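You operate a simulated robot arm through the tools that you are given. There is no shell and no other tool. Be economical: measure what you need, move in short steps, check, and stop when the job is done.

You are at the controls of a simulated robot arm. One attempt, no reset.

## Task
Put the wound 5 mm mandrel under the lit magnifier.
Fine: switch the magnifier on, open the clamp, stand the mandrel in the white holder, then swing the magnifier over it.
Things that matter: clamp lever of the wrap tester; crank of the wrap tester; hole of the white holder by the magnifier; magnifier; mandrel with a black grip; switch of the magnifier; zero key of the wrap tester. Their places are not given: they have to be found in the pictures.

Only the result counts: the job must be done as asked and must still hold three seconds after the hand-in. Knocking over, shifting, dropping, spilling or breaking anything else fails it.

## Robot
A 6-joint arm with a two-finger parallel gripper, fixed in place. Base frame: the origin is at the foot of the arm, x ahead of it, y to its left, z up; the work surface is at about z = 0. Lengths are in mm, angles in degrees, forces in N, time in s.
With the tool pointing down near the work surface it reaches from about 180 to 460 mm from the base axis. Its first joint turns from -70.0 to 70.0 degrees. Payload 1.9 kg.
Tool frame: the origin (TCP) lies between the finger pads and is the grasp point; the fingertips stand 23 mm ahead of it; z points along the fingers, y is the line along which they close. The gripper opens to 94 mm. The fingers are 38 mm wide and 10 mm thick; the gripper's body (54 by 96 mm) begins 39 mm behind the TCP.
Orientation is told as [roll, pitch, yaw] about the base's x, y, z axes, in that order, counted from this pose: with the fingers straight down and closing along the base's y, the tool's x points along the base's -x, its y along +y and its z along -z.

## Interface
- The arm moves only by the tool jog_arm. Its argument "rows" is a list of rows, each a list of 6 numbers: the shift along the tool's x, y, z in mm, then the turn, a rotation vector about the tool's x, y, z in rad. In form: [[x, y, z, rx, ry, rz], ...]. A call has 1 to 10 rows; each row is the pose to reach, as a shift and turn from the pose commanded when the call began, along the tool's axes at that moment. "jaw" is the gripper command, from -1 (shut) to 1 (fully open), values between in proportion, set as the call begins (left out, the last holds). Rows are played at 5 a second. More than 50 mm and 8.6 degrees between two rows, or a gripper value outside its range, and nothing of the call is played. A pose out of reach is approached as far as the arm can. The call stops where the force on the tool passes 90 N (or 10 N more than at its start, if that is more) or the arm is blocked; 0.2 s more then pass. The fingers move at their own pace (about 108 mm/s each) and stop on an object; they squeeze with about 36 N. The grip force told is the motor's: it shows also when the fingers shut on nothing. Time passes only in rows, and 0.2 s behind the last, so rows that repeat a pose let the fingers close. It gives the time, the measured TCP pose, the force on the tool (base axes), the opening and the grip force at its end, in the units of the frame above (readings bear some noise), with the torque about the TCP (base axes, N m) and any sound that the robot's microphone picked up.
- Cameras (640 x 400 px; columns grow to the right, rows downward): "scene" is fixed at [34.9, 294.9, 427.9]; the picture's right is [-0.92, -0.38, 0.00], its down [-0.23, 0.56, -0.80] and it looks along [0.31, -0.74, -0.60] (base axes); focal length 214 px, centre (320, 200). "wrist" rides on the gripper at [86, 16, -75] in the tool frame; the picture's right is [-0.18, 0.98, 0.00], its down [-0.58, -0.11, -0.81] and it looks along [-0.79, -0.15, 0.59] (tool axes); focal length 243 px, centre (320, 200).
- capture(camera): a new picture of that camera. It takes no simulated time.
- probe_pixels(camera, pixels): for up to 12 pixels [column, row] of the newest picture of that camera ("zoom" is the newest enlarged one), the place [x, y, z] in the base frame of the surface seen there, good to about 2 mm, but the place of the scene camera against the robot may be out by one fixed shift of up to 12 mm in any direction. It takes no simulated time.
- inspect(camera, box): a new picture of the part [left, top, right, bottom] of that camera's present view, enlarged. It takes no simulated time.
- finish_job(): hands the job in; it is judged then, once.

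Keep the steps short. Do not move on a guess: measure, check each grasp and each placing, and mend mistakes. In all there are 80 turns and 34 pictures (those below and enlarged ones count). Leave the gripper open and the arm clear of the work at the hand-in unless told otherwise, and finish with a single line.

The tools are called after ">>>" by a JSON object that holds its "api" and its "payload". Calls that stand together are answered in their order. jog_arm: Moves the arm, as the interface text tells. Its arguments: {"type":"object","properties":{"rows":{"type":"array","items":{"type":"array","items":{"type":"number"}}},"jaw":{"type":"number"}},"required":["rows"]} The other tools are called the same way: capture (camera) takes a picture; probe_pixels (camera, pixels) gives the place of the surface under pixels of a picture; inspect (camera, box) takes an enlarged picture of a part of a camera's view; finish_job () hands the job in.

At the start:

```text
time_s: 0.0
tool_pos: [323.2, 55.8, 325.3]
tool_rot: [0.1, -0.1, 0.1]
force: [-0.4, 0.5, 0.0]
torque: [0.01, 0.01, 0.02]
finger_gap: 94.0
finger_force: 0.0
```

scene: 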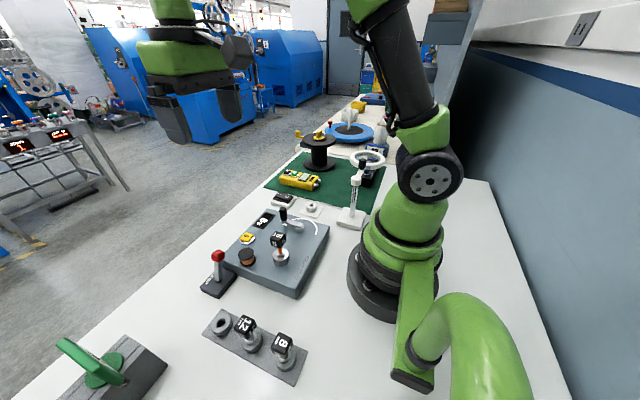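
wrist: 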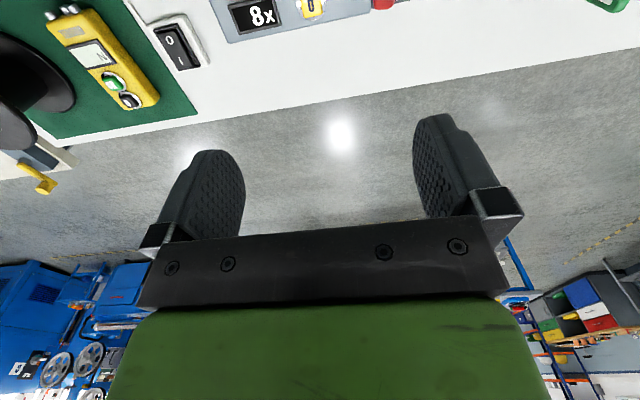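

I start with enlarged views of the tester area and the magnifier area in the scene picture.

>>> {"api": "inspect", "payload": {"camera": "scene", "box": [190, 190, 340, 300]}}

>>> {"api": "inspect", "payload": {"camera": "scene", "box": [260, 120, 400, 230]}}

```text
3.64 times, centred on (265, 245) of scene
```

zoom: 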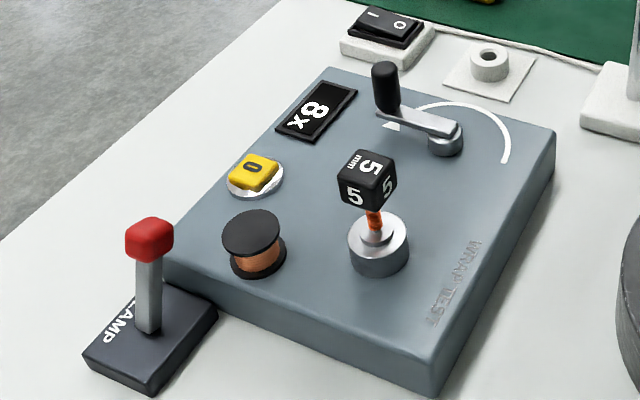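

```text
3.64 times, centred on (330, 175) of scene
```

zoom: 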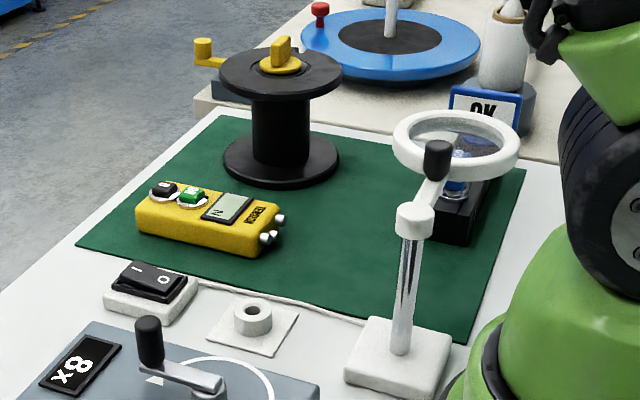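

Next I measure the switch, the holder hole, and the magnifier head, handle, post and base in this zoom.

>>> {"api": "probe_pixels", "payload": {"camera": "zoom", "pixels": [[135, 267], [163, 279], [252, 308], [252, 330], [235, 318], [285, 335], [437, 155], [414, 215], [400, 345], [398, 140], [512, 150], [455, 115]]}}

>>> {"api": "probe_pixels", "payload": {"camera": "scene", "pixels": [[218, 256], [216, 279], [278, 239], [277, 234], [281, 256], [283, 212], [294, 224], [247, 237], [222, 290], [351, 209], [329, 224], [297, 297]]}}

```text
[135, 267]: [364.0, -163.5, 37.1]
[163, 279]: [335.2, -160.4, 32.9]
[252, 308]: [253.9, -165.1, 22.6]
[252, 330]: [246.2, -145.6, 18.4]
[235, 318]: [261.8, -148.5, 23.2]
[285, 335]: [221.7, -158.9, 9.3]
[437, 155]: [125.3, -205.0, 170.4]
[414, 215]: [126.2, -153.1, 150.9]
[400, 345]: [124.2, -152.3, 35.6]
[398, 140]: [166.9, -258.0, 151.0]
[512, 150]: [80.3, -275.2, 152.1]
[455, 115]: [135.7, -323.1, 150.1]
```

```text
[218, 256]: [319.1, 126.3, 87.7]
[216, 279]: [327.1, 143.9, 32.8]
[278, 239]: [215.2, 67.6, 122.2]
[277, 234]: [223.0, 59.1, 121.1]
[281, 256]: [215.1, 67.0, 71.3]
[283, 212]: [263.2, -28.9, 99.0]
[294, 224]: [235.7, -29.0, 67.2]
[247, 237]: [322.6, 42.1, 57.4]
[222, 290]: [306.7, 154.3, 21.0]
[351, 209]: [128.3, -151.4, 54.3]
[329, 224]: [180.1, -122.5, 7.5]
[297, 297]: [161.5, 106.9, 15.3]
```

The wrist camera has no fixed offset, so I will use it to calibrate the scene camera. I turn the tool to yaw about -90° and move to about (270, 140, 325), so it looks along -y over the work.

>>> {"api": "jog_arm", "payload": {"rows": [[5.3, 8.4, 0, 0, 0, 0.15], [10.6, 16.8, 0, 0, 0, 0.3], [15.9, 25.2, 0, 0, 0, 0.45], [21.2, 33.6, 0, 0, 0, 0.6], [26.5, 42, 0, 0, 0, 0.75], [31.8, 50.4, 0, 0, 0, 0.9], [37.1, 58.8, 0, 0, 0, 1.05], [42.4, 67.2, 0, 0, 0, 1.2], [47.7, 75.6, 0, 0, 0, 1.35], [53, 84, 0, 0, 0, 1.5]], "jaw": -1}}

>>> {"api": "capture", "payload": {"camera": "wrist"}}

```text
time_s: 2.2
tool_pos: [268.8, 138.3, 324.8]
tool_rot: [0.1, 0.1, -86.1]
force: [-0.3, 0.2, 1.0]
torque: [-0.01, -0.02, 0.01]
finger_gap: 0.0
finger_force: 36.1
```

```text
29 pictures are left
```

wrist: 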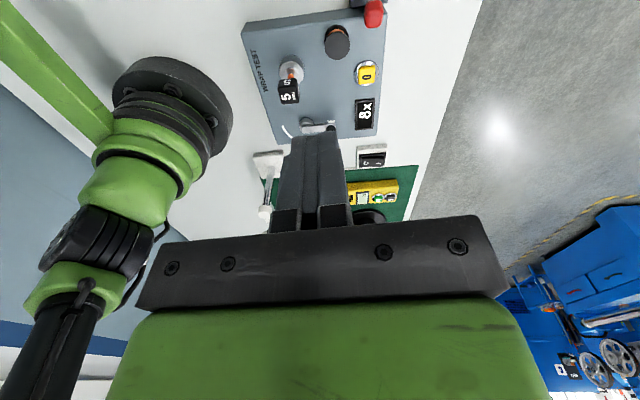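

The tester is in view at (245–385, 10–140). I enlarge it and then measure.

>>> {"api": "inspect", "payload": {"camera": "wrist", "box": [230, 0, 420, 119]}}

>>> {"api": "probe_pixels", "payload": {"camera": "wrist", "pixels": [[375, 12], [288, 88], [291, 72], [285, 69], [336, 42], [371, 149], [371, 160], [365, 103], [383, 148], [357, 148], [440, 30], [305, 122]]}}

```text
3.36 times, centred on (325, 60) of wrist
```

zoom: 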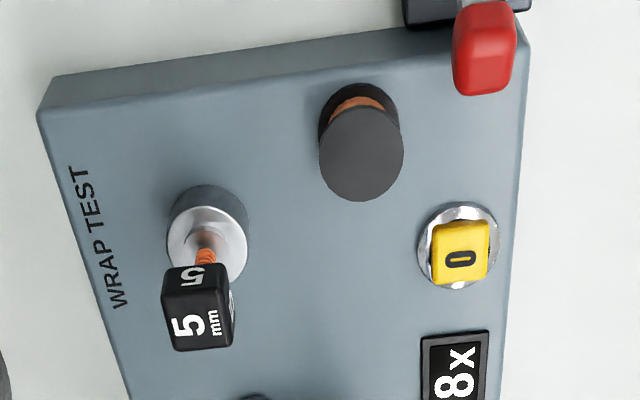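

```text
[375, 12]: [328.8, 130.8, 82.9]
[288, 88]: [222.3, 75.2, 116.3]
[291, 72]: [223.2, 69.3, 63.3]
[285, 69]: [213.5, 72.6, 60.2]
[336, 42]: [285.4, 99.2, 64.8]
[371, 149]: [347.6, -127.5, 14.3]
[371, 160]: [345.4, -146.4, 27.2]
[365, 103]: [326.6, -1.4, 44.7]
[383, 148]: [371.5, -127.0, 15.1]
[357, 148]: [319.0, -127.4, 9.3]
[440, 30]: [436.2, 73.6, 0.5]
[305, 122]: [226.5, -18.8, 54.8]
```

The wrist camera puts the table at z≈0.5. I measure the same features in the earlier scene picture to find its fixed shift: the zero key, the display, the reel top and the table.

>>> {"api": "probe_pixels", "payload": {"camera": "scene", "pixels": [[246, 292], [250, 320], [340, 250], [259, 238], [249, 236], [264, 219], [250, 245], [280, 234], [272, 234], [282, 237], [286, 236], [281, 246]]}}

>>> {"api": "probe_pixels", "payload": {"camera": "zoom", "pixels": [[486, 45], [360, 152], [460, 257], [200, 322], [165, 345], [233, 345], [205, 268], [205, 258], [210, 200], [245, 225], [170, 230], [460, 370]]}}

```text
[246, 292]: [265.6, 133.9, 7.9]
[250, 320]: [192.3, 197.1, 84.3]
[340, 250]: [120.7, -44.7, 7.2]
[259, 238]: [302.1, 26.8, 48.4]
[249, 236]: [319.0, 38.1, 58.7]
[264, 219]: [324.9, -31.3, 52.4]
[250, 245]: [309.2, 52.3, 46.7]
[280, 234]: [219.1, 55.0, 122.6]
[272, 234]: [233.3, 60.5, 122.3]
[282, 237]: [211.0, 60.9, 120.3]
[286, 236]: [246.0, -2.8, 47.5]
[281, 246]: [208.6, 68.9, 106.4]
```

```text
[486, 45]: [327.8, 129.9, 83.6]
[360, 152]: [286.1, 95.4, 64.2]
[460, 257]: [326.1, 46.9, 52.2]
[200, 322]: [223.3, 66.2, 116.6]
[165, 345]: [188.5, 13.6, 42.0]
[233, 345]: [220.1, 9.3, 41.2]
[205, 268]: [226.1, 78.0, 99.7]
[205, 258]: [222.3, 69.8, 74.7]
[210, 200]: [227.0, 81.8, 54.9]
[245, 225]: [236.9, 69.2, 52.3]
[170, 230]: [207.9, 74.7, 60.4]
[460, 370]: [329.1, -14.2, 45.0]
```

The scene camera is offset: true ≈ scene + (6, 6, −6.5). That puts the switch at about x 341 (O, down) to 370 (I, up), y −157. I move above the switch for a close look.

>>> {"api": "jog_arm", "payload": {"rows": [[-33.4, 8.7, 21.7, 0, 0, 0.008], [-66.9, 17.5, 43.3, 0, 0, 0.016], [-100.3, 26.2, 65, 0, 0, 0.024], [-133.8, 35, 86.7, 0, 0, 0.032], [-167.2, 43.7, 108.3, 0, 0, 0.04], [-200.7, 52.5, 130, 0, 0, 0.048], [-234.1, 61.2, 151.7, 0, 0, 0.056], [-267.6, 70, 173.3, 0, 0, 0.064], [-301, 78.7, 195, 0, 0, 0.0708]]}}

>>> {"api": "capture", "payload": {"camera": "wrist"}}

```text
time_s: 4.2
tool_pos: [368.8, -155.5, 128.9]
tool_rot: [0.1, 0.2, -90.0]
force: [0.7, 0.3, 0.0]
torque: [0.04, 0.01, -0.03]
finger_gap: 0.0
finger_force: 36.0
```

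```text
27 pictures are left
```

wrist: 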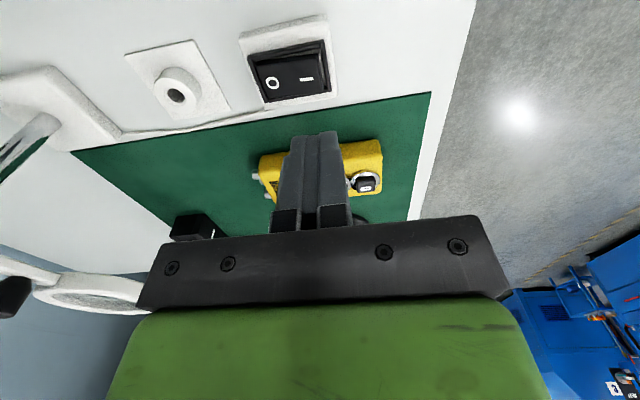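

The switch, holder and magnifier are clearly visible. I measure them with the wrist camera.

>>> {"api": "probe_pixels", "payload": {"camera": "wrist", "pixels": [[306, 78], [272, 82], [326, 75], [256, 86], [290, 95], [290, 55], [178, 95], [158, 86], [199, 88], [183, 68], [215, 100], [362, 160]]}}

>>> {"api": "probe_pixels", "payload": {"camera": "wrist", "pixels": [[12, 285], [100, 285], [40, 268], [25, 140], [15, 165], [50, 85], [190, 225], [90, 298], [140, 287], [42, 292], [60, 280], [10, 267]]}}

```text
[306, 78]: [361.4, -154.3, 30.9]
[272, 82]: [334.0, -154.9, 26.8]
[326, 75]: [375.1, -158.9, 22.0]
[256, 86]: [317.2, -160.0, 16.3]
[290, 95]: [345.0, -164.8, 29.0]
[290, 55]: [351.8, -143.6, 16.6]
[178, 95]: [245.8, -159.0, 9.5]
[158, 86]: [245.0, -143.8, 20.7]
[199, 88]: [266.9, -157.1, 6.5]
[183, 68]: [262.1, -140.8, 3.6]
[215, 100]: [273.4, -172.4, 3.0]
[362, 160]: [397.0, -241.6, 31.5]
```

```text
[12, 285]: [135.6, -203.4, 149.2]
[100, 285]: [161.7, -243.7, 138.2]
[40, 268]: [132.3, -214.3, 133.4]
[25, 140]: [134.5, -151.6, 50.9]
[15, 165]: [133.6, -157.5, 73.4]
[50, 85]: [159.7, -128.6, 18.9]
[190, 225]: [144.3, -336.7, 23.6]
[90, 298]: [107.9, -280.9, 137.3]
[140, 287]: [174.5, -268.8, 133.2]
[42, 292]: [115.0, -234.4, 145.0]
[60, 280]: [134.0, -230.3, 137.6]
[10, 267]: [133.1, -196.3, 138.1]
```

The I end of the rocker is raised at about (361–370, −155, 31). The closed fingertips are above it, so I go down in small steps and press.

>>> {"api": "jog_arm", "payload": {"rows": [[1, -1, 40, 0, 0, 0], [1, -1, 68, 0, 0, 0], [1, -1, 74, 0, 0, 0], [1, -1, 78, 0, 0, 0], [1, -1, 81, 0, 0, 0], [1, -1, 83, 0, 0, 0]]}}

```text
time_s: 5.6
tool_pos: [369.2, -153.6, 49.6]
tool_rot: [0.4, 0.2, -90.4]
force: [-30.1, 14.6, 76.0]
torque: [0.06, 1.41, -0.23]
finger_gap: 0.2
finger_force: 35.9
```

There was firm contact at tip z≈27. I lift and check the lamp and the rocker.

>>> {"api": "jog_arm", "payload": {"rows": [[0, 0, -20, 0, 0, 0], [0, 0, -60, 0, 0, 0], [0, 0, -85, 0, 0, 0]]}}

>>> {"api": "capture", "payload": {"camera": "wrist"}}

```text
time_s: 6.4
tool_pos: [367.1, -153.4, 131.9]
tool_rot: [0.0, 0.2, -90.0]
force: [-0.6, -0.6, -0.3]
torque: [0.04, -0.02, 0.0]
finger_gap: 0.0
finger_force: 35.5
```

```text
26 pictures are left
```

wrist: 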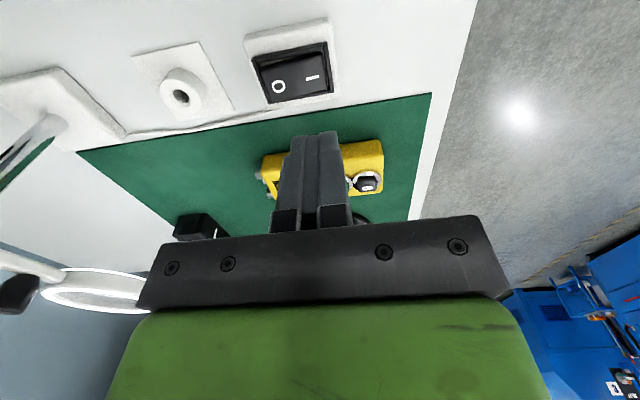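

The rocker flipped to I and the ring is lit. I enlarge the holder at (180, 95) to fix its hole.

>>> {"api": "inspect", "payload": {"camera": "wrist", "box": [130, 40, 242, 110]}}

```text
5.71 times, centred on (186, 75) of wrist
```

zoom: 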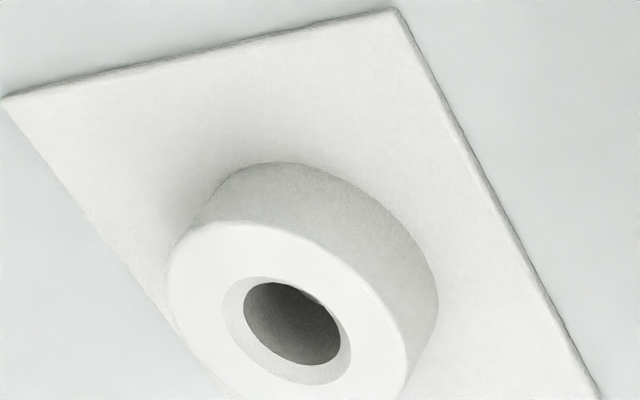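

>>> {"api": "probe_pixels", "payload": {"camera": "zoom", "pixels": [[190, 250], [200, 310], [375, 320], [385, 370], [260, 245], [330, 265], [240, 370], [330, 391], [236, 285], [345, 355], [290, 322], [400, 350]]}}

```text
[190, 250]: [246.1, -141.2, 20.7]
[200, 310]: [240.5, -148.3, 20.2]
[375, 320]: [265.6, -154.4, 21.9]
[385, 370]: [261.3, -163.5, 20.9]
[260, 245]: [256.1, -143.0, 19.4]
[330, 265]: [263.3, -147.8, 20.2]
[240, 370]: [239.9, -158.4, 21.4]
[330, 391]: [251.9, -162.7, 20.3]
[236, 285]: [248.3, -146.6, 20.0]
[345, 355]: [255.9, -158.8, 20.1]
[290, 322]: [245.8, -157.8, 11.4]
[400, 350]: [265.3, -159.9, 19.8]
```

Holder hole is at about (252, −154), top z≈20.5. Next I move to (270, 200, 200) to study the clamp lever and the mandrel.

>>> {"api": "jog_arm", "payload": {"rows": [[39.2, -10.8, -20, 0, 0, 0], [78.4, -21.6, -40, 0, 0, 0], [117.7, -32.3, -60, 0, 0, 0], [156.9, -43.1, -68, 0, 0, 0], [196.1, -53.9, -68, 0, 0, 0], [235.3, -64.7, -68, 0, 0, 0], [274.6, -75.4, -68, 0, 0, 0], [313.8, -86.2, -68, 0, 0, 0], [353, -97, -68, 0, 0, 0]]}}

>>> {"api": "capture", "payload": {"camera": "wrist"}}

```text
time_s: 8.4
tool_pos: [269.9, 200.5, 198.7]
tool_rot: [0.0, 0.1, -90.1]
force: [-0.7, 0.8, -0.4]
torque: [0.02, 0.0, -0.04]
finger_gap: 0.1
finger_force: 35.6
```

```text
24 pictures are left
```

wrist: 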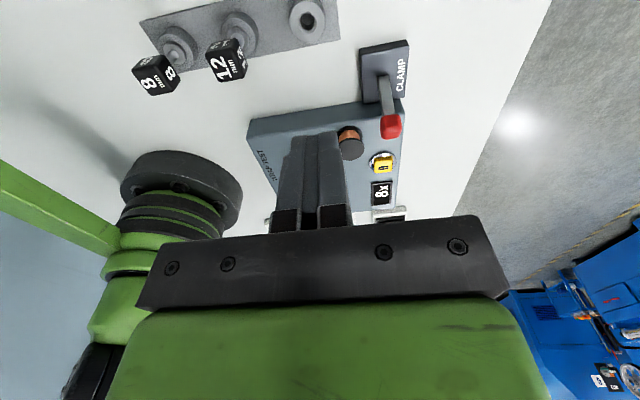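

The clamp is at (385, 80). I enlarge and measure it.

>>> {"api": "inspect", "payload": {"camera": "wrist", "box": [330, 25, 442, 145]}}

>>> {"api": "probe_pixels", "payload": {"camera": "wrist", "pixels": [[360, 53], [408, 44], [404, 100], [370, 100], [387, 82], [388, 100], [391, 120], [390, 134], [383, 125], [398, 120], [400, 70], [383, 120]]}}

```text
3.33 times, centred on (386, 85) of wrist
```

zoom: 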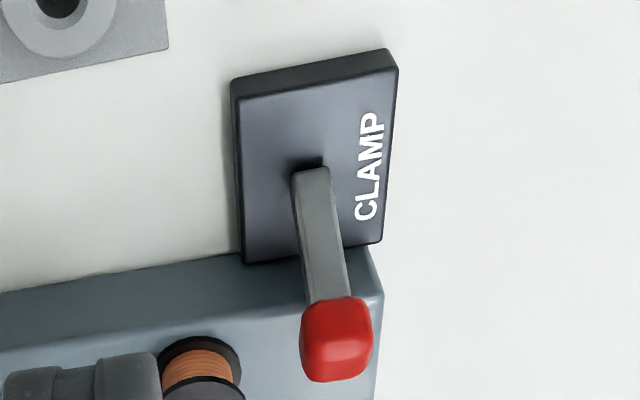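

```text
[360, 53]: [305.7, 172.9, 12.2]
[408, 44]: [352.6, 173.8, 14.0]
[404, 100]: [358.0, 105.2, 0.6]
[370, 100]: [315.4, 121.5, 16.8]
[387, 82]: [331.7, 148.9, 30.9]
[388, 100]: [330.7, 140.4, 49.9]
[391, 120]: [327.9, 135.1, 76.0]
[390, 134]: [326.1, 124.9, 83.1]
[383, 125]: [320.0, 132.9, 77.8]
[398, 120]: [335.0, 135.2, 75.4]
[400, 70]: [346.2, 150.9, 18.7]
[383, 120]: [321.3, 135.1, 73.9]
```

The lever pivots near (330, 147, 18) and leans toward −y, with the knob at about (328, 127, 80). To open it I push the knob toward +y. I bring the closed fingers behind it at (328, 90), tips at z≈64, clear of the reel and the zero key.

>>> {"api": "jog_arm", "payload": {"rows": [[-37, 20, 0, 0, 0, 0], [-74, 40, 0, 0, 0, 0], [-110, 58, 0, 0, 0, 0], [-110, 58, 40, 0, 0, 0], [-110, 58, 80, 0, 0, 0], [-110, 58, 111, 0, 0, 0]]}}

>>> {"api": "capture", "payload": {"camera": "scene"}}

```text
time_s: 9.8
tool_pos: [328.6, 88.4, 87.5]
tool_rot: [0.1, 0.1, -89.9]
force: [0.7, 0.3, -0.3]
torque: [-0.01, -0.01, -0.02]
finger_gap: 0.0
finger_force: 36.3
```

```text
22 pictures are left
```

scene: 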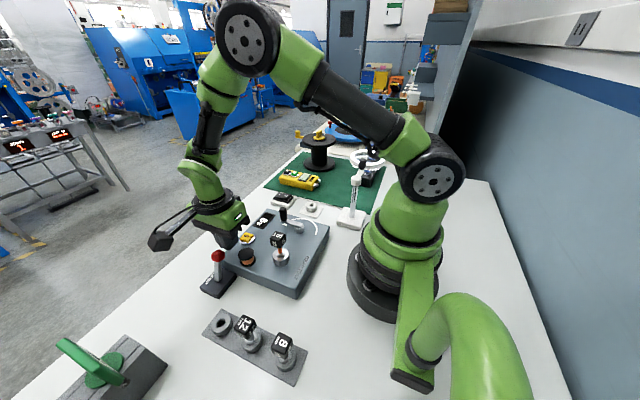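

The fingers sit just behind the knob and clear of everything else. I push toward +y in small steps.

>>> {"api": "jog_arm", "payload": {"rows": [[7, 0, 0, 0, 0, 0], [14, 0, 0, 0, 0, 0], [21, 0, 0, 0, 0, 0], [28, 0, 0, 0, 0, 0], [35, 0, 0, 0, 0, 0], [41, 0, 0, 0, 0, 0]]}}

```text
time_s: 11.2
tool_pos: [328.5, 129.1, 88.5]
tool_rot: [0.0, 0.1, -90.0]
force: [-0.4, -0.5, 0.2]
torque: [0.0, 0.01, 0.01]
finger_gap: 0.0
finger_force: 37.0
```

>>> {"api": "inspect", "payload": {"camera": "scene", "box": [150, 190, 310, 300]}}

```text
3.64 times, centred on (230, 245) of scene
```

zoom: 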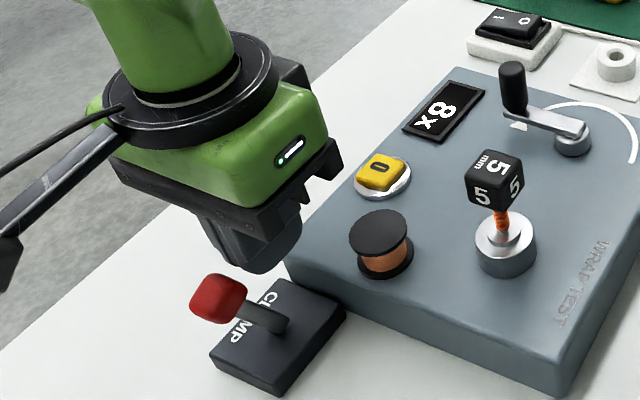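

The lever flipped over. I check its position.

>>> {"api": "probe_pixels", "payload": {"camera": "zoom", "pixels": [[220, 298], [260, 318], [285, 322], [495, 160], [490, 205], [505, 235], [480, 258], [534, 255], [465, 165], [525, 180], [503, 150], [505, 270]]}}

```text
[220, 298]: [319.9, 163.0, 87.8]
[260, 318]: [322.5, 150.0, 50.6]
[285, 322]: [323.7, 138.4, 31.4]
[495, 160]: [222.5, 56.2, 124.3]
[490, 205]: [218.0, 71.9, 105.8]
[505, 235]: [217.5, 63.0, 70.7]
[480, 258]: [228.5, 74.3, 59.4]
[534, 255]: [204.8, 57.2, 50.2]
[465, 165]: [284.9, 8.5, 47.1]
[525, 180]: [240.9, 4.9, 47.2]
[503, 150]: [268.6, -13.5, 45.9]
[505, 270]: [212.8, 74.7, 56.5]
```

It now leans about +25° toward +y. I push on a little to confirm it is at the stop.

>>> {"api": "jog_arm", "payload": {"rows": [[5, 0, 0, 0, 0, 0], [9, 0, 0, 0, 0, 0], [12, 0, 0, 0, 0, 0], [14, 0, 0, 0, 0, 0], [16, 0, 0, 0, 0, 0]]}}

```text
time_s: 12.0
tool_pos: [328.5, 133.1, 88.4]
tool_rot: [-0.3, -0.6, -90.3]
force: [0.4, -26.6, 8.6]
torque: [-0.44, 0.23, 0.05]
finger_gap: 0.0
finger_force: 35.9
stopped in row 3: the force on the tool passed its limit at 95 N (the readings are from after the stop); the commanded pose is now the measured one
```

The lever is firmly at its stop, so the clamp is open. I back off, rise, open the jaw to about 50 mm and move above the mandrel at (223, 67).

>>> {"api": "jog_arm", "payload": {"rows": [[-12, 0, 0, 0, 0, 0], [-12, 0, -45, 0, 0, 0], [-12, 0, -87, 0, 0, 0], [-30, -35, -87, 0, 0, 0], [-48, -70, -87, 0, 0, 0], [-66, -105, -87, 0, 0, 0]], "jaw": 0.1}}

>>> {"api": "capture", "payload": {"camera": "wrist"}}

```text
time_s: 13.4
tool_pos: [224.6, 68.1, 176.1]
tool_rot: [-0.2, -0.4, -90.2]
force: [-0.2, -0.2, 0.0]
torque: [-0.01, 0.01, -0.01]
finger_gap: 51.8
finger_force: 0.0
```

```text
20 pictures are left
```

wrist: 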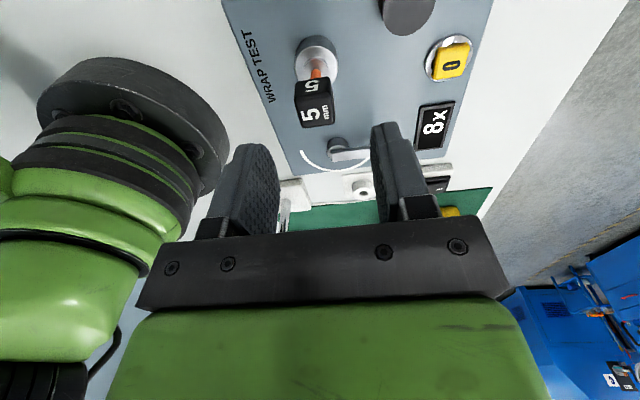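

>>> {"api": "inspect", "payload": {"camera": "wrist", "box": [270, 25, 382, 135]}}

>>> {"api": "probe_pixels", "payload": {"camera": "wrist", "pixels": [[297, 100], [329, 97], [303, 124], [330, 122], [315, 111], [314, 86], [300, 85], [327, 83], [316, 70], [316, 45], [299, 66], [334, 60]]}}

```text
3.64 times, centred on (326, 80) of wrist
```

zoom: 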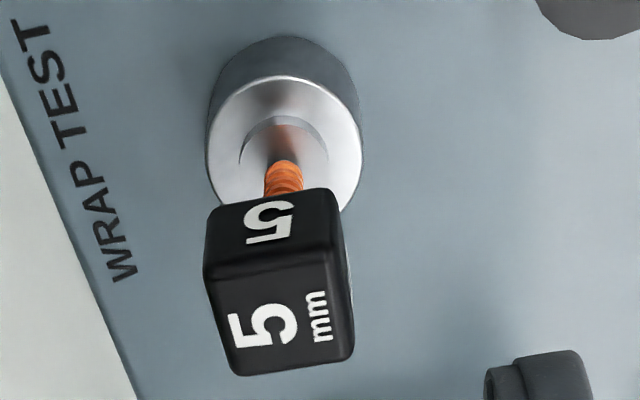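

```text
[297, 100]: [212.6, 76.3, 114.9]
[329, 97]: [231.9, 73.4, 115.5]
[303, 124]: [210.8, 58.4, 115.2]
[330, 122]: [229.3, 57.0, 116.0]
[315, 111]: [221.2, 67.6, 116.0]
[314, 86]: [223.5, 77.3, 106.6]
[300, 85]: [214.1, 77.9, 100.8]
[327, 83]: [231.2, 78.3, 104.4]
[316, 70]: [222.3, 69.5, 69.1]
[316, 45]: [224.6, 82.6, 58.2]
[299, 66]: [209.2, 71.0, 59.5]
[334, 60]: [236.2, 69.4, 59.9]
```

The cube is axis-aligned, centred at about (222, 67), with its top at 116 and about 22 mm wide. I descend with the fingers straddling it to TCP z≈104, correcting a tiny tilt on the way.

>>> {"api": "jog_arm", "payload": {"rows": [[-1, -2.5, 25, -0.004, 0.008, 0], [-1, -2.5, 50, -0.004, 0.008, 0], [-1, -2.5, 72, -0.004, 0.008, 0]]}}

>>> {"api": "capture", "payload": {"camera": "wrist"}}

```text
time_s: 14.2
tool_pos: [221.8, 67.2, 104.0]
tool_rot: [0.1, 0.0, -90.1]
force: [0.2, -0.7, -0.8]
torque: [0.01, -0.03, 0.02]
finger_gap: 51.7
finger_force: 0.1
```

```text
18 pictures are left
```

wrist: 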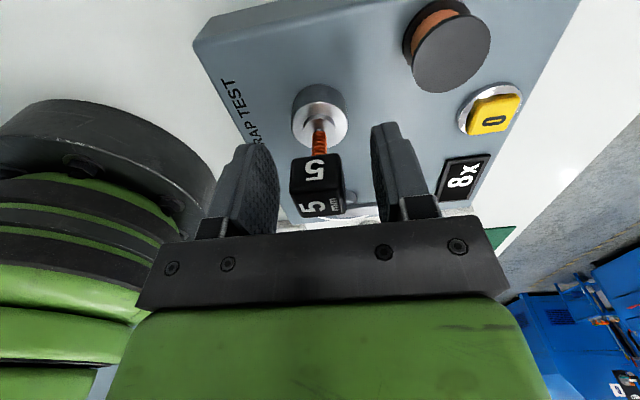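

The cube lies between the pads, about 1 mm off centre. I nudge by 1 mm and close.

>>> {"api": "jog_arm", "payload": {"rows": [[0, -1, 0, 0, 0, 0]]}}

>>> {"api": "jog_arm", "payload": {"rows": [[0, 0, 0, 0, 0, 0], [0, 0, 0, 0, 0, 0], [0, 0, 0, 0, 0, 0]], "jaw": -1}}

```text
time_s: 14.6
tool_pos: [219.4, 67.3, 105.7]
tool_rot: [0.0, 0.1, -90.2]
force: [-0.2, 0.5, 0.1]
torque: [0.02, -0.01, -0.02]
finger_gap: 51.9
finger_force: 0.1
```

```text
time_s: 15.4
tool_pos: [220.8, 68.7, 104.4]
tool_rot: [0.0, 0.0, -90.2]
force: [-1.3, 0.3, -0.7]
torque: [0.01, 0.03, -0.01]
finger_gap: 23.0
finger_force: 36.0
```

Gripped at 23 mm with almost no side load. I lift slowly.

>>> {"api": "jog_arm", "payload": {"rows": [[0, 0, -5, 0, 0, 0], [0, 0, -15, 0, 0, 0], [0, 0, -30, 0, 0, 0], [0, 0, -60, 0, 0, 0], [0, 0, -96, 0, 0, 0]]}}

>>> {"api": "capture", "payload": {"camera": "wrist"}}

>>> {"api": "capture", "payload": {"camera": "scene"}}

```text
time_s: 16.6
tool_pos: [221.1, 68.2, 201.8]
tool_rot: [0.1, -0.1, -90.2]
force: [-0.6, 0.0, 0.0]
torque: [0.03, -0.02, -0.01]
finger_gap: 23.2
finger_force: 35.8
```

```text
17 pictures are left
```

wrist: 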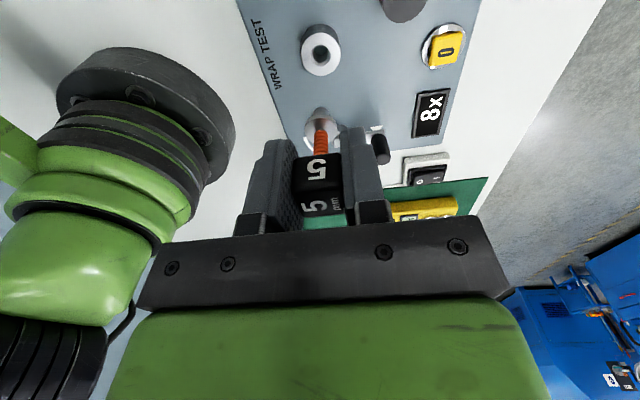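

```text
16 pictures are left
```

scene: 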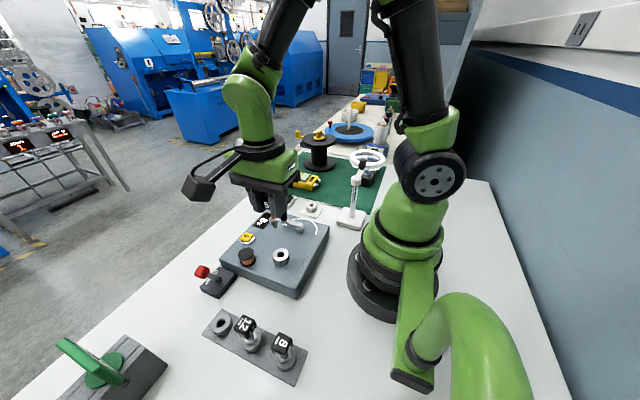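

The mandrel came free. I enlarge its lower end and measure it, along with the chuck hole.

>>> {"api": "inspect", "payload": {"camera": "wrist", "box": [264, 30, 376, 200]}}

>>> {"api": "inspect", "payload": {"camera": "scene", "box": [240, 180, 340, 280]}}

>>> {"api": "probe_pixels", "payload": {"camera": "wrist", "pixels": [[320, 135], [321, 145], [312, 122], [322, 118], [334, 125], [322, 109], [306, 52], [335, 52], [320, 65], [320, 42], [318, 170], [320, 152]]}}

```text
2.35 times, centred on (320, 115) of wrist
```

zoom: 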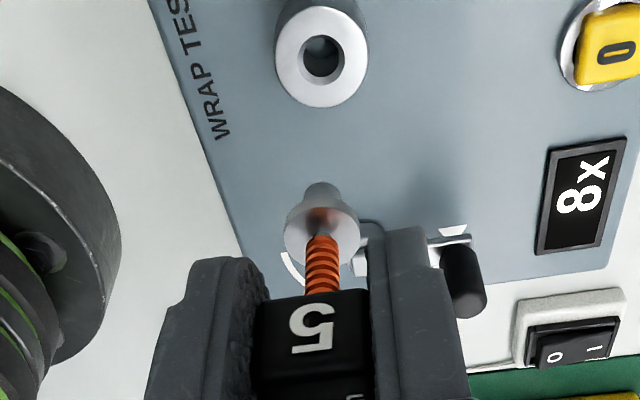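

```text
4.00 times, centred on (290, 230) of scene
```

zoom: 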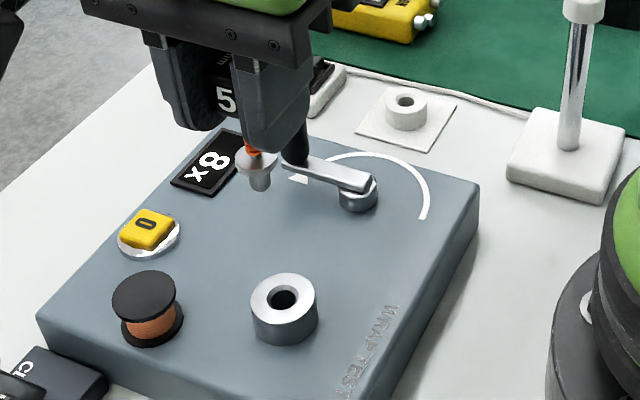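

```text
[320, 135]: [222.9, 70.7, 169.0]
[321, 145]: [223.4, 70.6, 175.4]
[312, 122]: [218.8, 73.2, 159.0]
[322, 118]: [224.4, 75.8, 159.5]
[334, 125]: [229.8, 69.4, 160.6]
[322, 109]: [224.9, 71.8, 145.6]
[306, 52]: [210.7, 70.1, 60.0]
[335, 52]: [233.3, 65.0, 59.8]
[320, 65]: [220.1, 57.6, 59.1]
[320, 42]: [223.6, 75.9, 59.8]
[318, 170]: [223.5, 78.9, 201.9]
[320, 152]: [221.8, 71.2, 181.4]
```

The mandrel axis is at (222, 67). With the TCP 140 mm above the chuck top, the chuck hole showed at wrist pixel (320.4, 54), so I can servo the holder hole to that same pixel. I move to (252, −154, 160).

>>> {"api": "jog_arm", "payload": {"rows": [[-44, 6, 0, 0, 0, 0], [-88, 12, 0, 0, 0, 0], [-133, 18, 0, 0, 0, 0], [-177, 25, 0, 0, 0, 0], [-221, 31, 0, 0, 0, 0], [-221, 31, 39.5, 0, 0, 0], [-221, 31, 39.5, 0, 0, 0]]}}

>>> {"api": "inspect", "payload": {"camera": "wrist", "box": [264, 30, 376, 200]}}

```text
time_s: 18.2
tool_pos: [250.0, -154.3, 159.8]
tool_rot: [0.0, 0.0, -90.2]
force: [0.3, -0.4, -0.9]
torque: [-0.01, 0.03, -0.02]
finger_gap: 23.2
finger_force: 36.3
```

```text
2.35 times, centred on (320, 115) of wrist
```

zoom: 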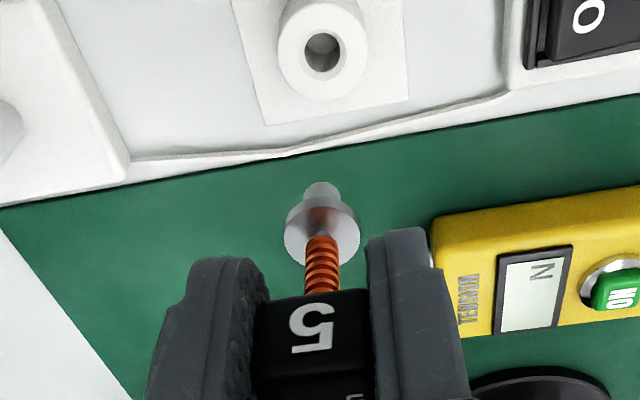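

The holder hole shows at zoom (323, 51) against the reference (321, 57). That means a correction of about +0.7 mm in x and +2 mm in y. I apply it and descend to just above the hole.

>>> {"api": "jog_arm", "payload": {"rows": [[2, 0.7, 10, 0, 0, 0], [2, 0.7, 40, 0, 0, 0], [2, 0.7, 66, 0, 0, 0], [2, 0.7, 72, 0, 0, 0], [2, 0.7, 72, 0, 0, 0]]}}

>>> {"api": "inspect", "payload": {"camera": "wrist", "box": [264, 30, 376, 200]}}

```text
time_s: 19.4
tool_pos: [249.3, -150.8, 88.9]
tool_rot: [0.0, -0.1, -90.2]
force: [0.0, -0.1, 0.2]
torque: [0.0, 0.02, 0.02]
finger_gap: 23.0
finger_force: 36.3
```

```text
2.35 times, centred on (320, 115) of wrist
```

zoom: 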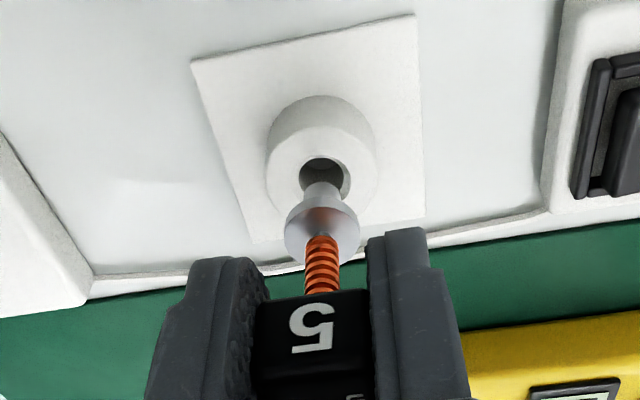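

The stub lines up with the hole. I lower in small steps and watch the force.

>>> {"api": "jog_arm", "payload": {"rows": [[0, 0, 4, 0, 0, 0], [0, 0, 8, 0, 0, 0], [0, 0, 12, 0, 0, 0], [0, 0, 15, 0, 0, 0]]}}

>>> {"api": "inspect", "payload": {"camera": "wrist", "box": [264, 30, 376, 200]}}

```text
time_s: 20.4
tool_pos: [252.1, -150.2, 74.0]
tool_rot: [0.1, 0.0, -90.2]
force: [-1.0, -3.5, 1.7]
torque: [-0.21, 0.09, 0.01]
finger_gap: 23.0
finger_force: 36.5
```

```text
2.35 times, centred on (320, 115) of wrist
```

zoom: 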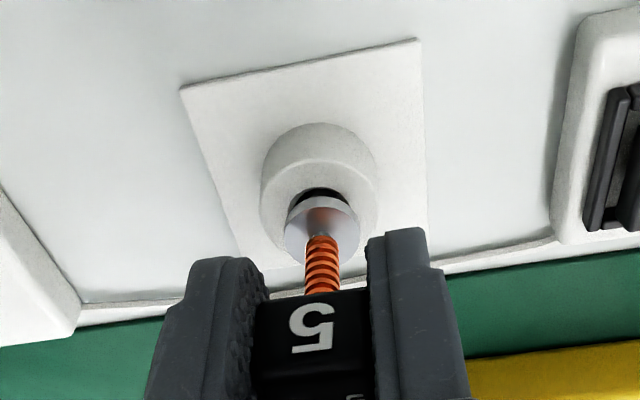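

The stub is in the hole, with a small −3.5 N side force in y. I ease 1 mm toward −y and lower on to seat it.

>>> {"api": "jog_arm", "payload": {"rows": [[-1, 0, 0, 0, 0, 0], [-1, 0, 3, 0, 0, 0], [-1, 0, 6, 0, 0, 0], [-1, 0, 8, 0, 0, 0], [-1, 0, 9, 0, 0, 0]]}}

```text
time_s: 21.6
tool_pos: [250.8, -150.7, 66.0]
tool_rot: [0.0, 0.1, -90.2]
force: [-6.6, 1.2, 22.5]
torque: [0.09, 0.15, 0.03]
finger_gap: 23.0
finger_force: 35.3
```

A vertical force of 22 N means the flange is seated. I look before releasing.

>>> {"api": "inspect", "payload": {"camera": "wrist", "box": [264, 30, 376, 200]}}

```text
2.35 times, centred on (320, 115) of wrist
```

zoom: 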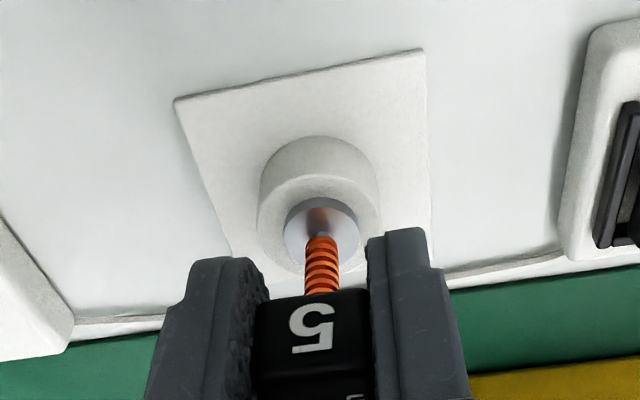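

The flange sits flat on the holder. I open to 50 mm and rise straight up, clear of everything.

>>> {"api": "jog_arm", "payload": {"rows": [[0, 0, -1, 0, 0, 0], [0, 0, -1, 0, 0, 0], [0, 0, -1, 0, 0, 0], [0, 0, -1, 0, 0, 0]], "jaw": 0.1}}

>>> {"api": "jog_arm", "payload": {"rows": [[0, 0, -20, 0, 0, 0], [0, 0, -60, 0, 0, 0], [0, 0, -100, 0, 0, 0], [0, 0, -140, 0, 0, 0], [0, 0, -170, 0, 0, 0]]}}

>>> {"api": "capture", "payload": {"camera": "wrist"}}

>>> {"api": "inspect", "payload": {"camera": "scene", "box": [270, 130, 400, 230]}}

```text
time_s: 22.6
tool_pos: [251.3, -151.3, 66.2]
tool_rot: [0.0, 0.0, -90.2]
force: [-0.2, 0.5, 0.0]
torque: [0.02, 0.02, 0.01]
finger_gap: 51.7
finger_force: 0.0
```

```text
time_s: 23.8
tool_pos: [250.2, -151.3, 235.6]
tool_rot: [0.0, 0.0, -90.0]
force: [0.5, 0.2, -0.3]
torque: [-0.02, -0.01, 0.02]
finger_gap: 51.7
finger_force: 0.0
```

```text
9 pictures are left
```

wrist: 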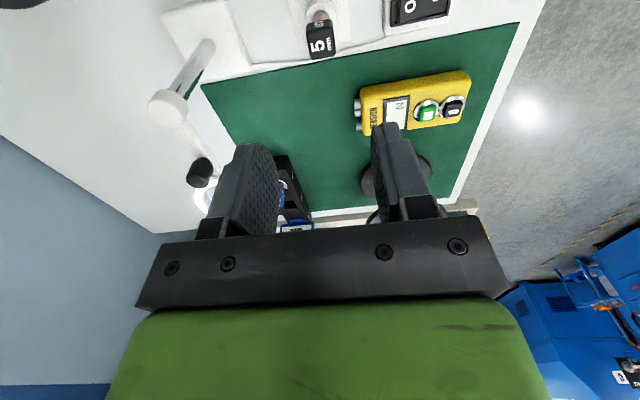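

```text
4.00 times, centred on (335, 180) of scene
```

zoom: 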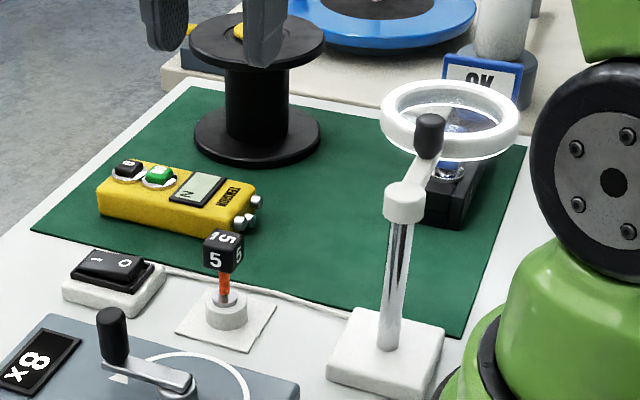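

The mandrel stands upright. I measure the post head, handle and ring in both pictures.

>>> {"api": "probe_pixels", "payload": {"camera": "wrist", "pixels": [[167, 103], [200, 170], [203, 163], [178, 122], [202, 188], [190, 150], [198, 200], [319, 40], [206, 176], [194, 175], [155, 100], [175, 110]]}}

>>> {"api": "probe_pixels", "payload": {"camera": "zoom", "pixels": [[430, 120], [430, 145], [404, 188], [404, 210], [385, 120], [516, 130], [455, 84], [420, 168], [455, 155], [418, 182], [417, 125], [443, 125]]}}

```text
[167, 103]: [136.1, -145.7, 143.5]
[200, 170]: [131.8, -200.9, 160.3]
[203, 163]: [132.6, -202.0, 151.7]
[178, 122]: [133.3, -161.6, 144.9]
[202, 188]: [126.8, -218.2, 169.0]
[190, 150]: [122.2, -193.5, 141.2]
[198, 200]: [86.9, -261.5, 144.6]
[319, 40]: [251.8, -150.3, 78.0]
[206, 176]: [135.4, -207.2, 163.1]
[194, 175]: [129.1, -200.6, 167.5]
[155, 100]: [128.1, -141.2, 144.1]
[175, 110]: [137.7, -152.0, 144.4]
```

```text
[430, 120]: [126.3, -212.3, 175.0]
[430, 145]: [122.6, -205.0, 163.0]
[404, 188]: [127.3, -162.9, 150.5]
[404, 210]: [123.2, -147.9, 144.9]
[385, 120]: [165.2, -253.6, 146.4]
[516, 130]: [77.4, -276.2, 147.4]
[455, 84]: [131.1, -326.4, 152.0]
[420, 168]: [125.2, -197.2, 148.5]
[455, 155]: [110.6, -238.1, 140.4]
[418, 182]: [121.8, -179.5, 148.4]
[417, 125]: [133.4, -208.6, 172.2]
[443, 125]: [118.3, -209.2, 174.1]
```

The post axis is at about (129, −152). The handle is at about (131, −207), z 145–169, and the ring centre is about 120 mm from the post along −y. The holder lies in the +x direction, so the swing is about +90°. I set the jaw to a 30 mm gap and move above the handle to cage it.

>>> {"api": "jog_arm", "payload": {"rows": [[-18, -40, 0, 0, 0, 0], [-37, -80, 0, 0, 0, 0], [-55, -120, 0, 0, 0, 0], [-55, -120, 20, 0, 0, 0]], "jaw": -0.36}}

>>> {"api": "capture", "payload": {"camera": "wrist"}}

```text
time_s: 24.8
tool_pos: [131.6, -205.6, 215.2]
tool_rot: [0.0, 0.0, -90.3]
force: [0.4, 0.5, -0.2]
torque: [-0.03, 0.0, -0.01]
finger_gap: 30.1
finger_force: 0.1
```

```text
7 pictures are left
```

wrist: 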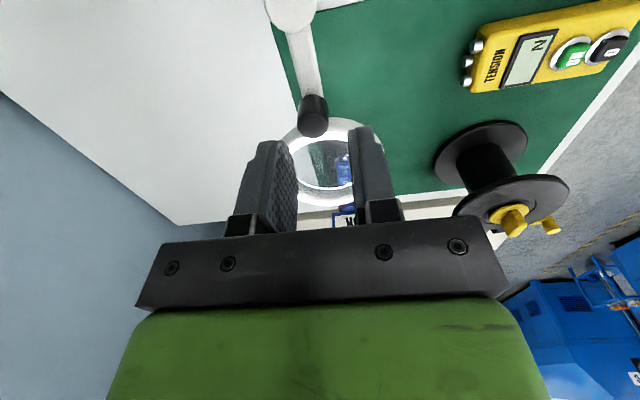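

>>> {"api": "probe_pixels", "payload": {"camera": "wrist", "pixels": [[314, 126], [302, 126], [326, 124], [314, 134], [313, 112], [313, 100], [290, 8], [305, 60], [292, 140], [380, 140], [325, 205], [335, 120]]}}

```text
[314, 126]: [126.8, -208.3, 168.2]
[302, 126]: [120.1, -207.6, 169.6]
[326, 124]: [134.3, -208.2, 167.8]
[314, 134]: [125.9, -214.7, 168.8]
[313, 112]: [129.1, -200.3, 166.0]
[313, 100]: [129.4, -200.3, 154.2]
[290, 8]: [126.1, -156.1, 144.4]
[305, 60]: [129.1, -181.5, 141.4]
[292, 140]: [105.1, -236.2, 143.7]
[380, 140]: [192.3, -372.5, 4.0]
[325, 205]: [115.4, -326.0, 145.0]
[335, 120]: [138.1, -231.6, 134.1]
```

The handle centre is (127.3, −208), with its top at 168.5. I shift by (−3.5, −2) and descend to TCP z 175, so the fingers straddle it above the ring.

>>> {"api": "jog_arm", "payload": {"rows": [[-2, -3.5, 0, 0, 0, 0], [-2, -3.5, 15, 0, 0, 0], [-2, -3.5, 30, 0, 0, 0], [-2, -3.5, 40, 0, 0, 0], [-2, -3.5, 40, 0, 0, 0]]}}

>>> {"api": "capture", "payload": {"camera": "wrist"}}

```text
time_s: 26.0
tool_pos: [127.7, -208.4, 175.8]
tool_rot: [0.0, 0.1, -90.1]
force: [-0.5, 0.5, -0.1]
torque: [0.03, -0.01, 0.02]
finger_gap: 30.0
finger_force: 0.1
```

```text
6 pictures are left
```

wrist: 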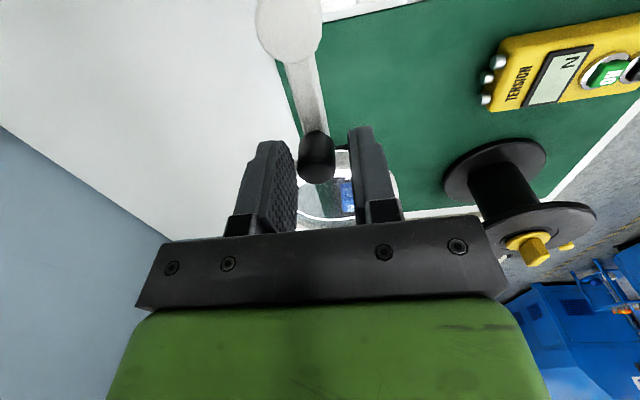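

The handle lies between the fingers. I narrow the jaw to 20 mm and sweep the first 40° of the arc about the post, turning the tool with it.

>>> {"api": "jog_arm", "payload": {"rows": [[0, 0, 0, 0, 0, 0], [0.5, 7.8, 0, 0, 0, -0.1396], [2.2, 15.4, 0, 0, 0, -0.2793], [4.8, 22.8, 0, 0, 0, -0.4189], [8.5, 29.7, 0, 0, 0, -0.5585], [13.1, 36, 0, 0, 0, -0.6981]], "jaw": -0.574}}

>>> {"api": "inspect", "payload": {"camera": "scene", "box": [260, 110, 420, 230]}}

```text
time_s: 27.4
tool_pos: [162.9, -195.2, 175.3]
tool_rot: [0.0, 0.0, -50.0]
force: [0.2, -0.8, 0.4]
torque: [0.0, 0.03, -0.01]
finger_gap: 20.0
finger_force: 0.7
```

```text
3.33 times, centred on (340, 170) of scene
```

zoom: 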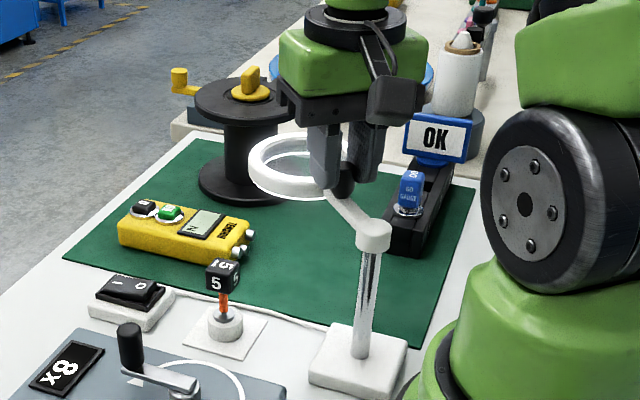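

The magnifier follows smoothly. I continue the arc another 50°.

>>> {"api": "jog_arm", "payload": {"rows": [[0.5, 7.8, 0, 0, 0, -0.1396], [2.2, 15.4, 0, 0, 0, -0.2793], [4.8, 22.8, 0, 0, 0, -0.4189], [8.5, 29.7, 0, 0, 0, -0.5585], [13.1, 36, 0, 0, 0, -0.6981], [16.4, 39.6, 0, 0, 0, -0.7854], [20, 42.9, 0, 0, 0, -0.8727]]}}

>>> {"api": "inspect", "payload": {"camera": "scene", "box": [260, 130, 400, 230]}}

```text
time_s: 29.0
tool_pos: [185.0, -153.3, 176.1]
tool_rot: [-0.1, 0.0, 0.0]
force: [-3.6, -8.7, -0.6]
torque: [-0.08, 0.03, 0.01]
finger_gap: 23.6
finger_force: 4.1
```

```text
4.00 times, centred on (330, 180) of scene
```

zoom: 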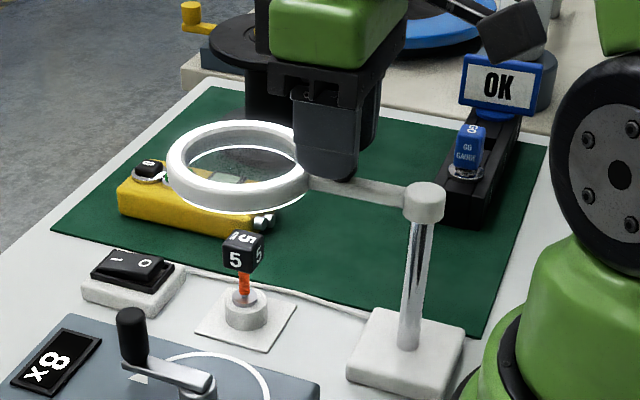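

There is some resistance now. I measure the ring's position against the mandrel at scene-zoom (243, 245).

>>> {"api": "probe_pixels", "payload": {"camera": "zoom", "pixels": [[172, 165], [305, 165], [240, 126], [237, 195], [190, 140], [290, 190], [243, 240], [425, 190], [390, 188], [340, 184], [190, 190], [290, 140]]}}

```text
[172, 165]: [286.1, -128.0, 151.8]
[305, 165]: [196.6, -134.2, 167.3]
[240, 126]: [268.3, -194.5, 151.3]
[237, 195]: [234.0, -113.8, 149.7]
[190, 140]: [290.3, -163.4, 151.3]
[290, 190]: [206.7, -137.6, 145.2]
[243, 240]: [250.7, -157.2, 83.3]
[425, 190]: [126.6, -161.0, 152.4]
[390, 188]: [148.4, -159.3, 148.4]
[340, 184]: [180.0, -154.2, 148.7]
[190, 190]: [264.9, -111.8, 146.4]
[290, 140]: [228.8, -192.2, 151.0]
```

The ring centre is within about 4 mm of the mandrel axis. I open the jaw, rise clear and check.

>>> {"api": "jog_arm", "payload": {"rows": [[0, 0, 0, 0, 0, 0], [0, 0, 0, 0, 0, 0]], "jaw": 0.0}}

>>> {"api": "jog_arm", "payload": {"rows": [[0, 0, -15, 0, 0, 0], [0, 0, -40, 0, 0, 0], [0, 0, -80, 0, 0, 0], [0, 0, -120, 0, 0, 0], [0, 0, -130, 0, 0, 0]]}}

>>> {"api": "capture", "payload": {"camera": "wrist"}}

```text
time_s: 29.6
tool_pos: [183.6, -152.2, 175.2]
tool_rot: [0.0, 0.0, -0.2]
force: [-0.8, 0.2, 0.5]
torque: [0.01, 0.0, -0.01]
finger_gap: 47.1
finger_force: 0.0
```

```text
time_s: 30.8
tool_pos: [183.4, -152.1, 306.4]
tool_rot: [0.0, 0.0, -0.1]
force: [-0.1, 0.6, 0.6]
torque: [0.01, -0.01, 0.01]
finger_gap: 46.9
finger_force: 0.0
```

```text
3 pictures are left
```

wrist: 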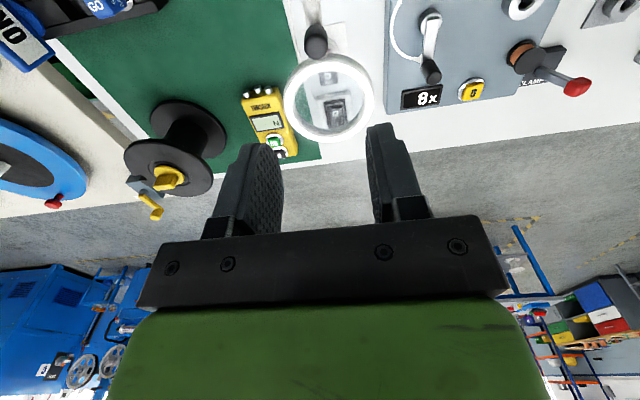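

>>> {"api": "probe_pixels", "payload": {"camera": "wrist", "pixels": [[290, 92], [368, 92], [328, 59], [332, 135], [302, 68], [357, 68], [302, 125], [360, 122], [317, 40], [308, 10], [326, 78], [290, 105]]}}

```text
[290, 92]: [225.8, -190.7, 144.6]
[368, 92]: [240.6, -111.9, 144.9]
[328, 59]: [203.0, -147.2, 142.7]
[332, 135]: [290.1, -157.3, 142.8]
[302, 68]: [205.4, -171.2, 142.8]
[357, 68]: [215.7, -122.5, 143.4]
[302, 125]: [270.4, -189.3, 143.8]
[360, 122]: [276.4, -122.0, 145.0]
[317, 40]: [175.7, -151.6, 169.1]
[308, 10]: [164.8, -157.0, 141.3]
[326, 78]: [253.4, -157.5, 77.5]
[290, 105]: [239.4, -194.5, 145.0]
```

The wrist view puts the ring centre at about (248, −153) and the mandrel at (251.5, −151), so it is centred. I move the arm away high, open the gripper fully and check everything in the scene picture.

>>> {"api": "jog_arm", "payload": {"rows": [[-20, 36, -5, 0, 0, 0], [-45, 75, -10, 0, 0, 0], [-70, 115, -15, 0, 0, 0], [-100, 155, -20, 0, 0, 0], [-130, 195, -20, 0, 0, 0], [-130, 195, -20, 0, 0, 0]], "jaw": 1}}

>>> {"api": "inspect", "payload": {"camera": "scene", "box": [180, 120, 400, 310]}}

```text
refused: row 4 steps farther than a row can; nothing moved
```

```text
2.11 times, centred on (290, 215) of scene
```

zoom: 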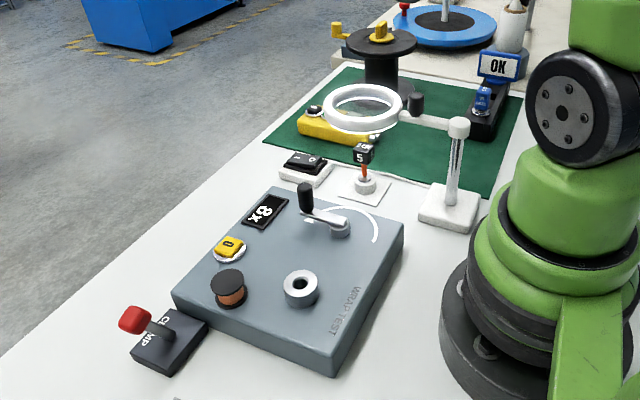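

Everything is in place: ring lit over the mandrel, clamp open, tester untouched. One row of that move was too long, so nothing moved. I repeat it with shorter steps.

>>> {"api": "jog_arm", "payload": {"rows": [[-20, 33, -5, 0, 0, 0], [-42, 68, -10, 0, 0, 0], [-64, 103, -15, 0, 0, 0], [-86, 138, -20, 0, 0, 0], [-108, 173, -20, 0, 0, 0], [-120, 193, -20, 0, 0, 0], [-120, 193, -20, 0, 0, 0]], "jaw": 1}}

>>> {"api": "inspect", "payload": {"camera": "scene", "box": [180, 120, 400, 310]}}

```text
time_s: 32.4
tool_pos: [303.3, 40.0, 323.9]
tool_rot: [0.0, 0.0, -0.1]
force: [0.2, 0.6, 0.1]
torque: [0.0, 0.02, 0.03]
finger_gap: 94.3
finger_force: 0.0
```

```text
2.11 times, centred on (290, 215) of scene
```

zoom: 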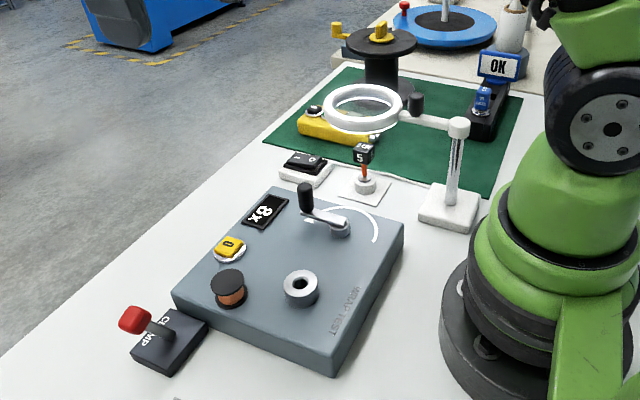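

The arm is clear, the gripper is open and the scene is stable, so I hand in.

>>> {"api": "finish_job", "payload": {}}

```text
The job is handed in.
```

The wound 5 mm mandrel stands seated in the white holder under the lit magnifier (ring centred within about 4 mm), with the clamp open, the arm clear and the gripper open; the job is handed in.
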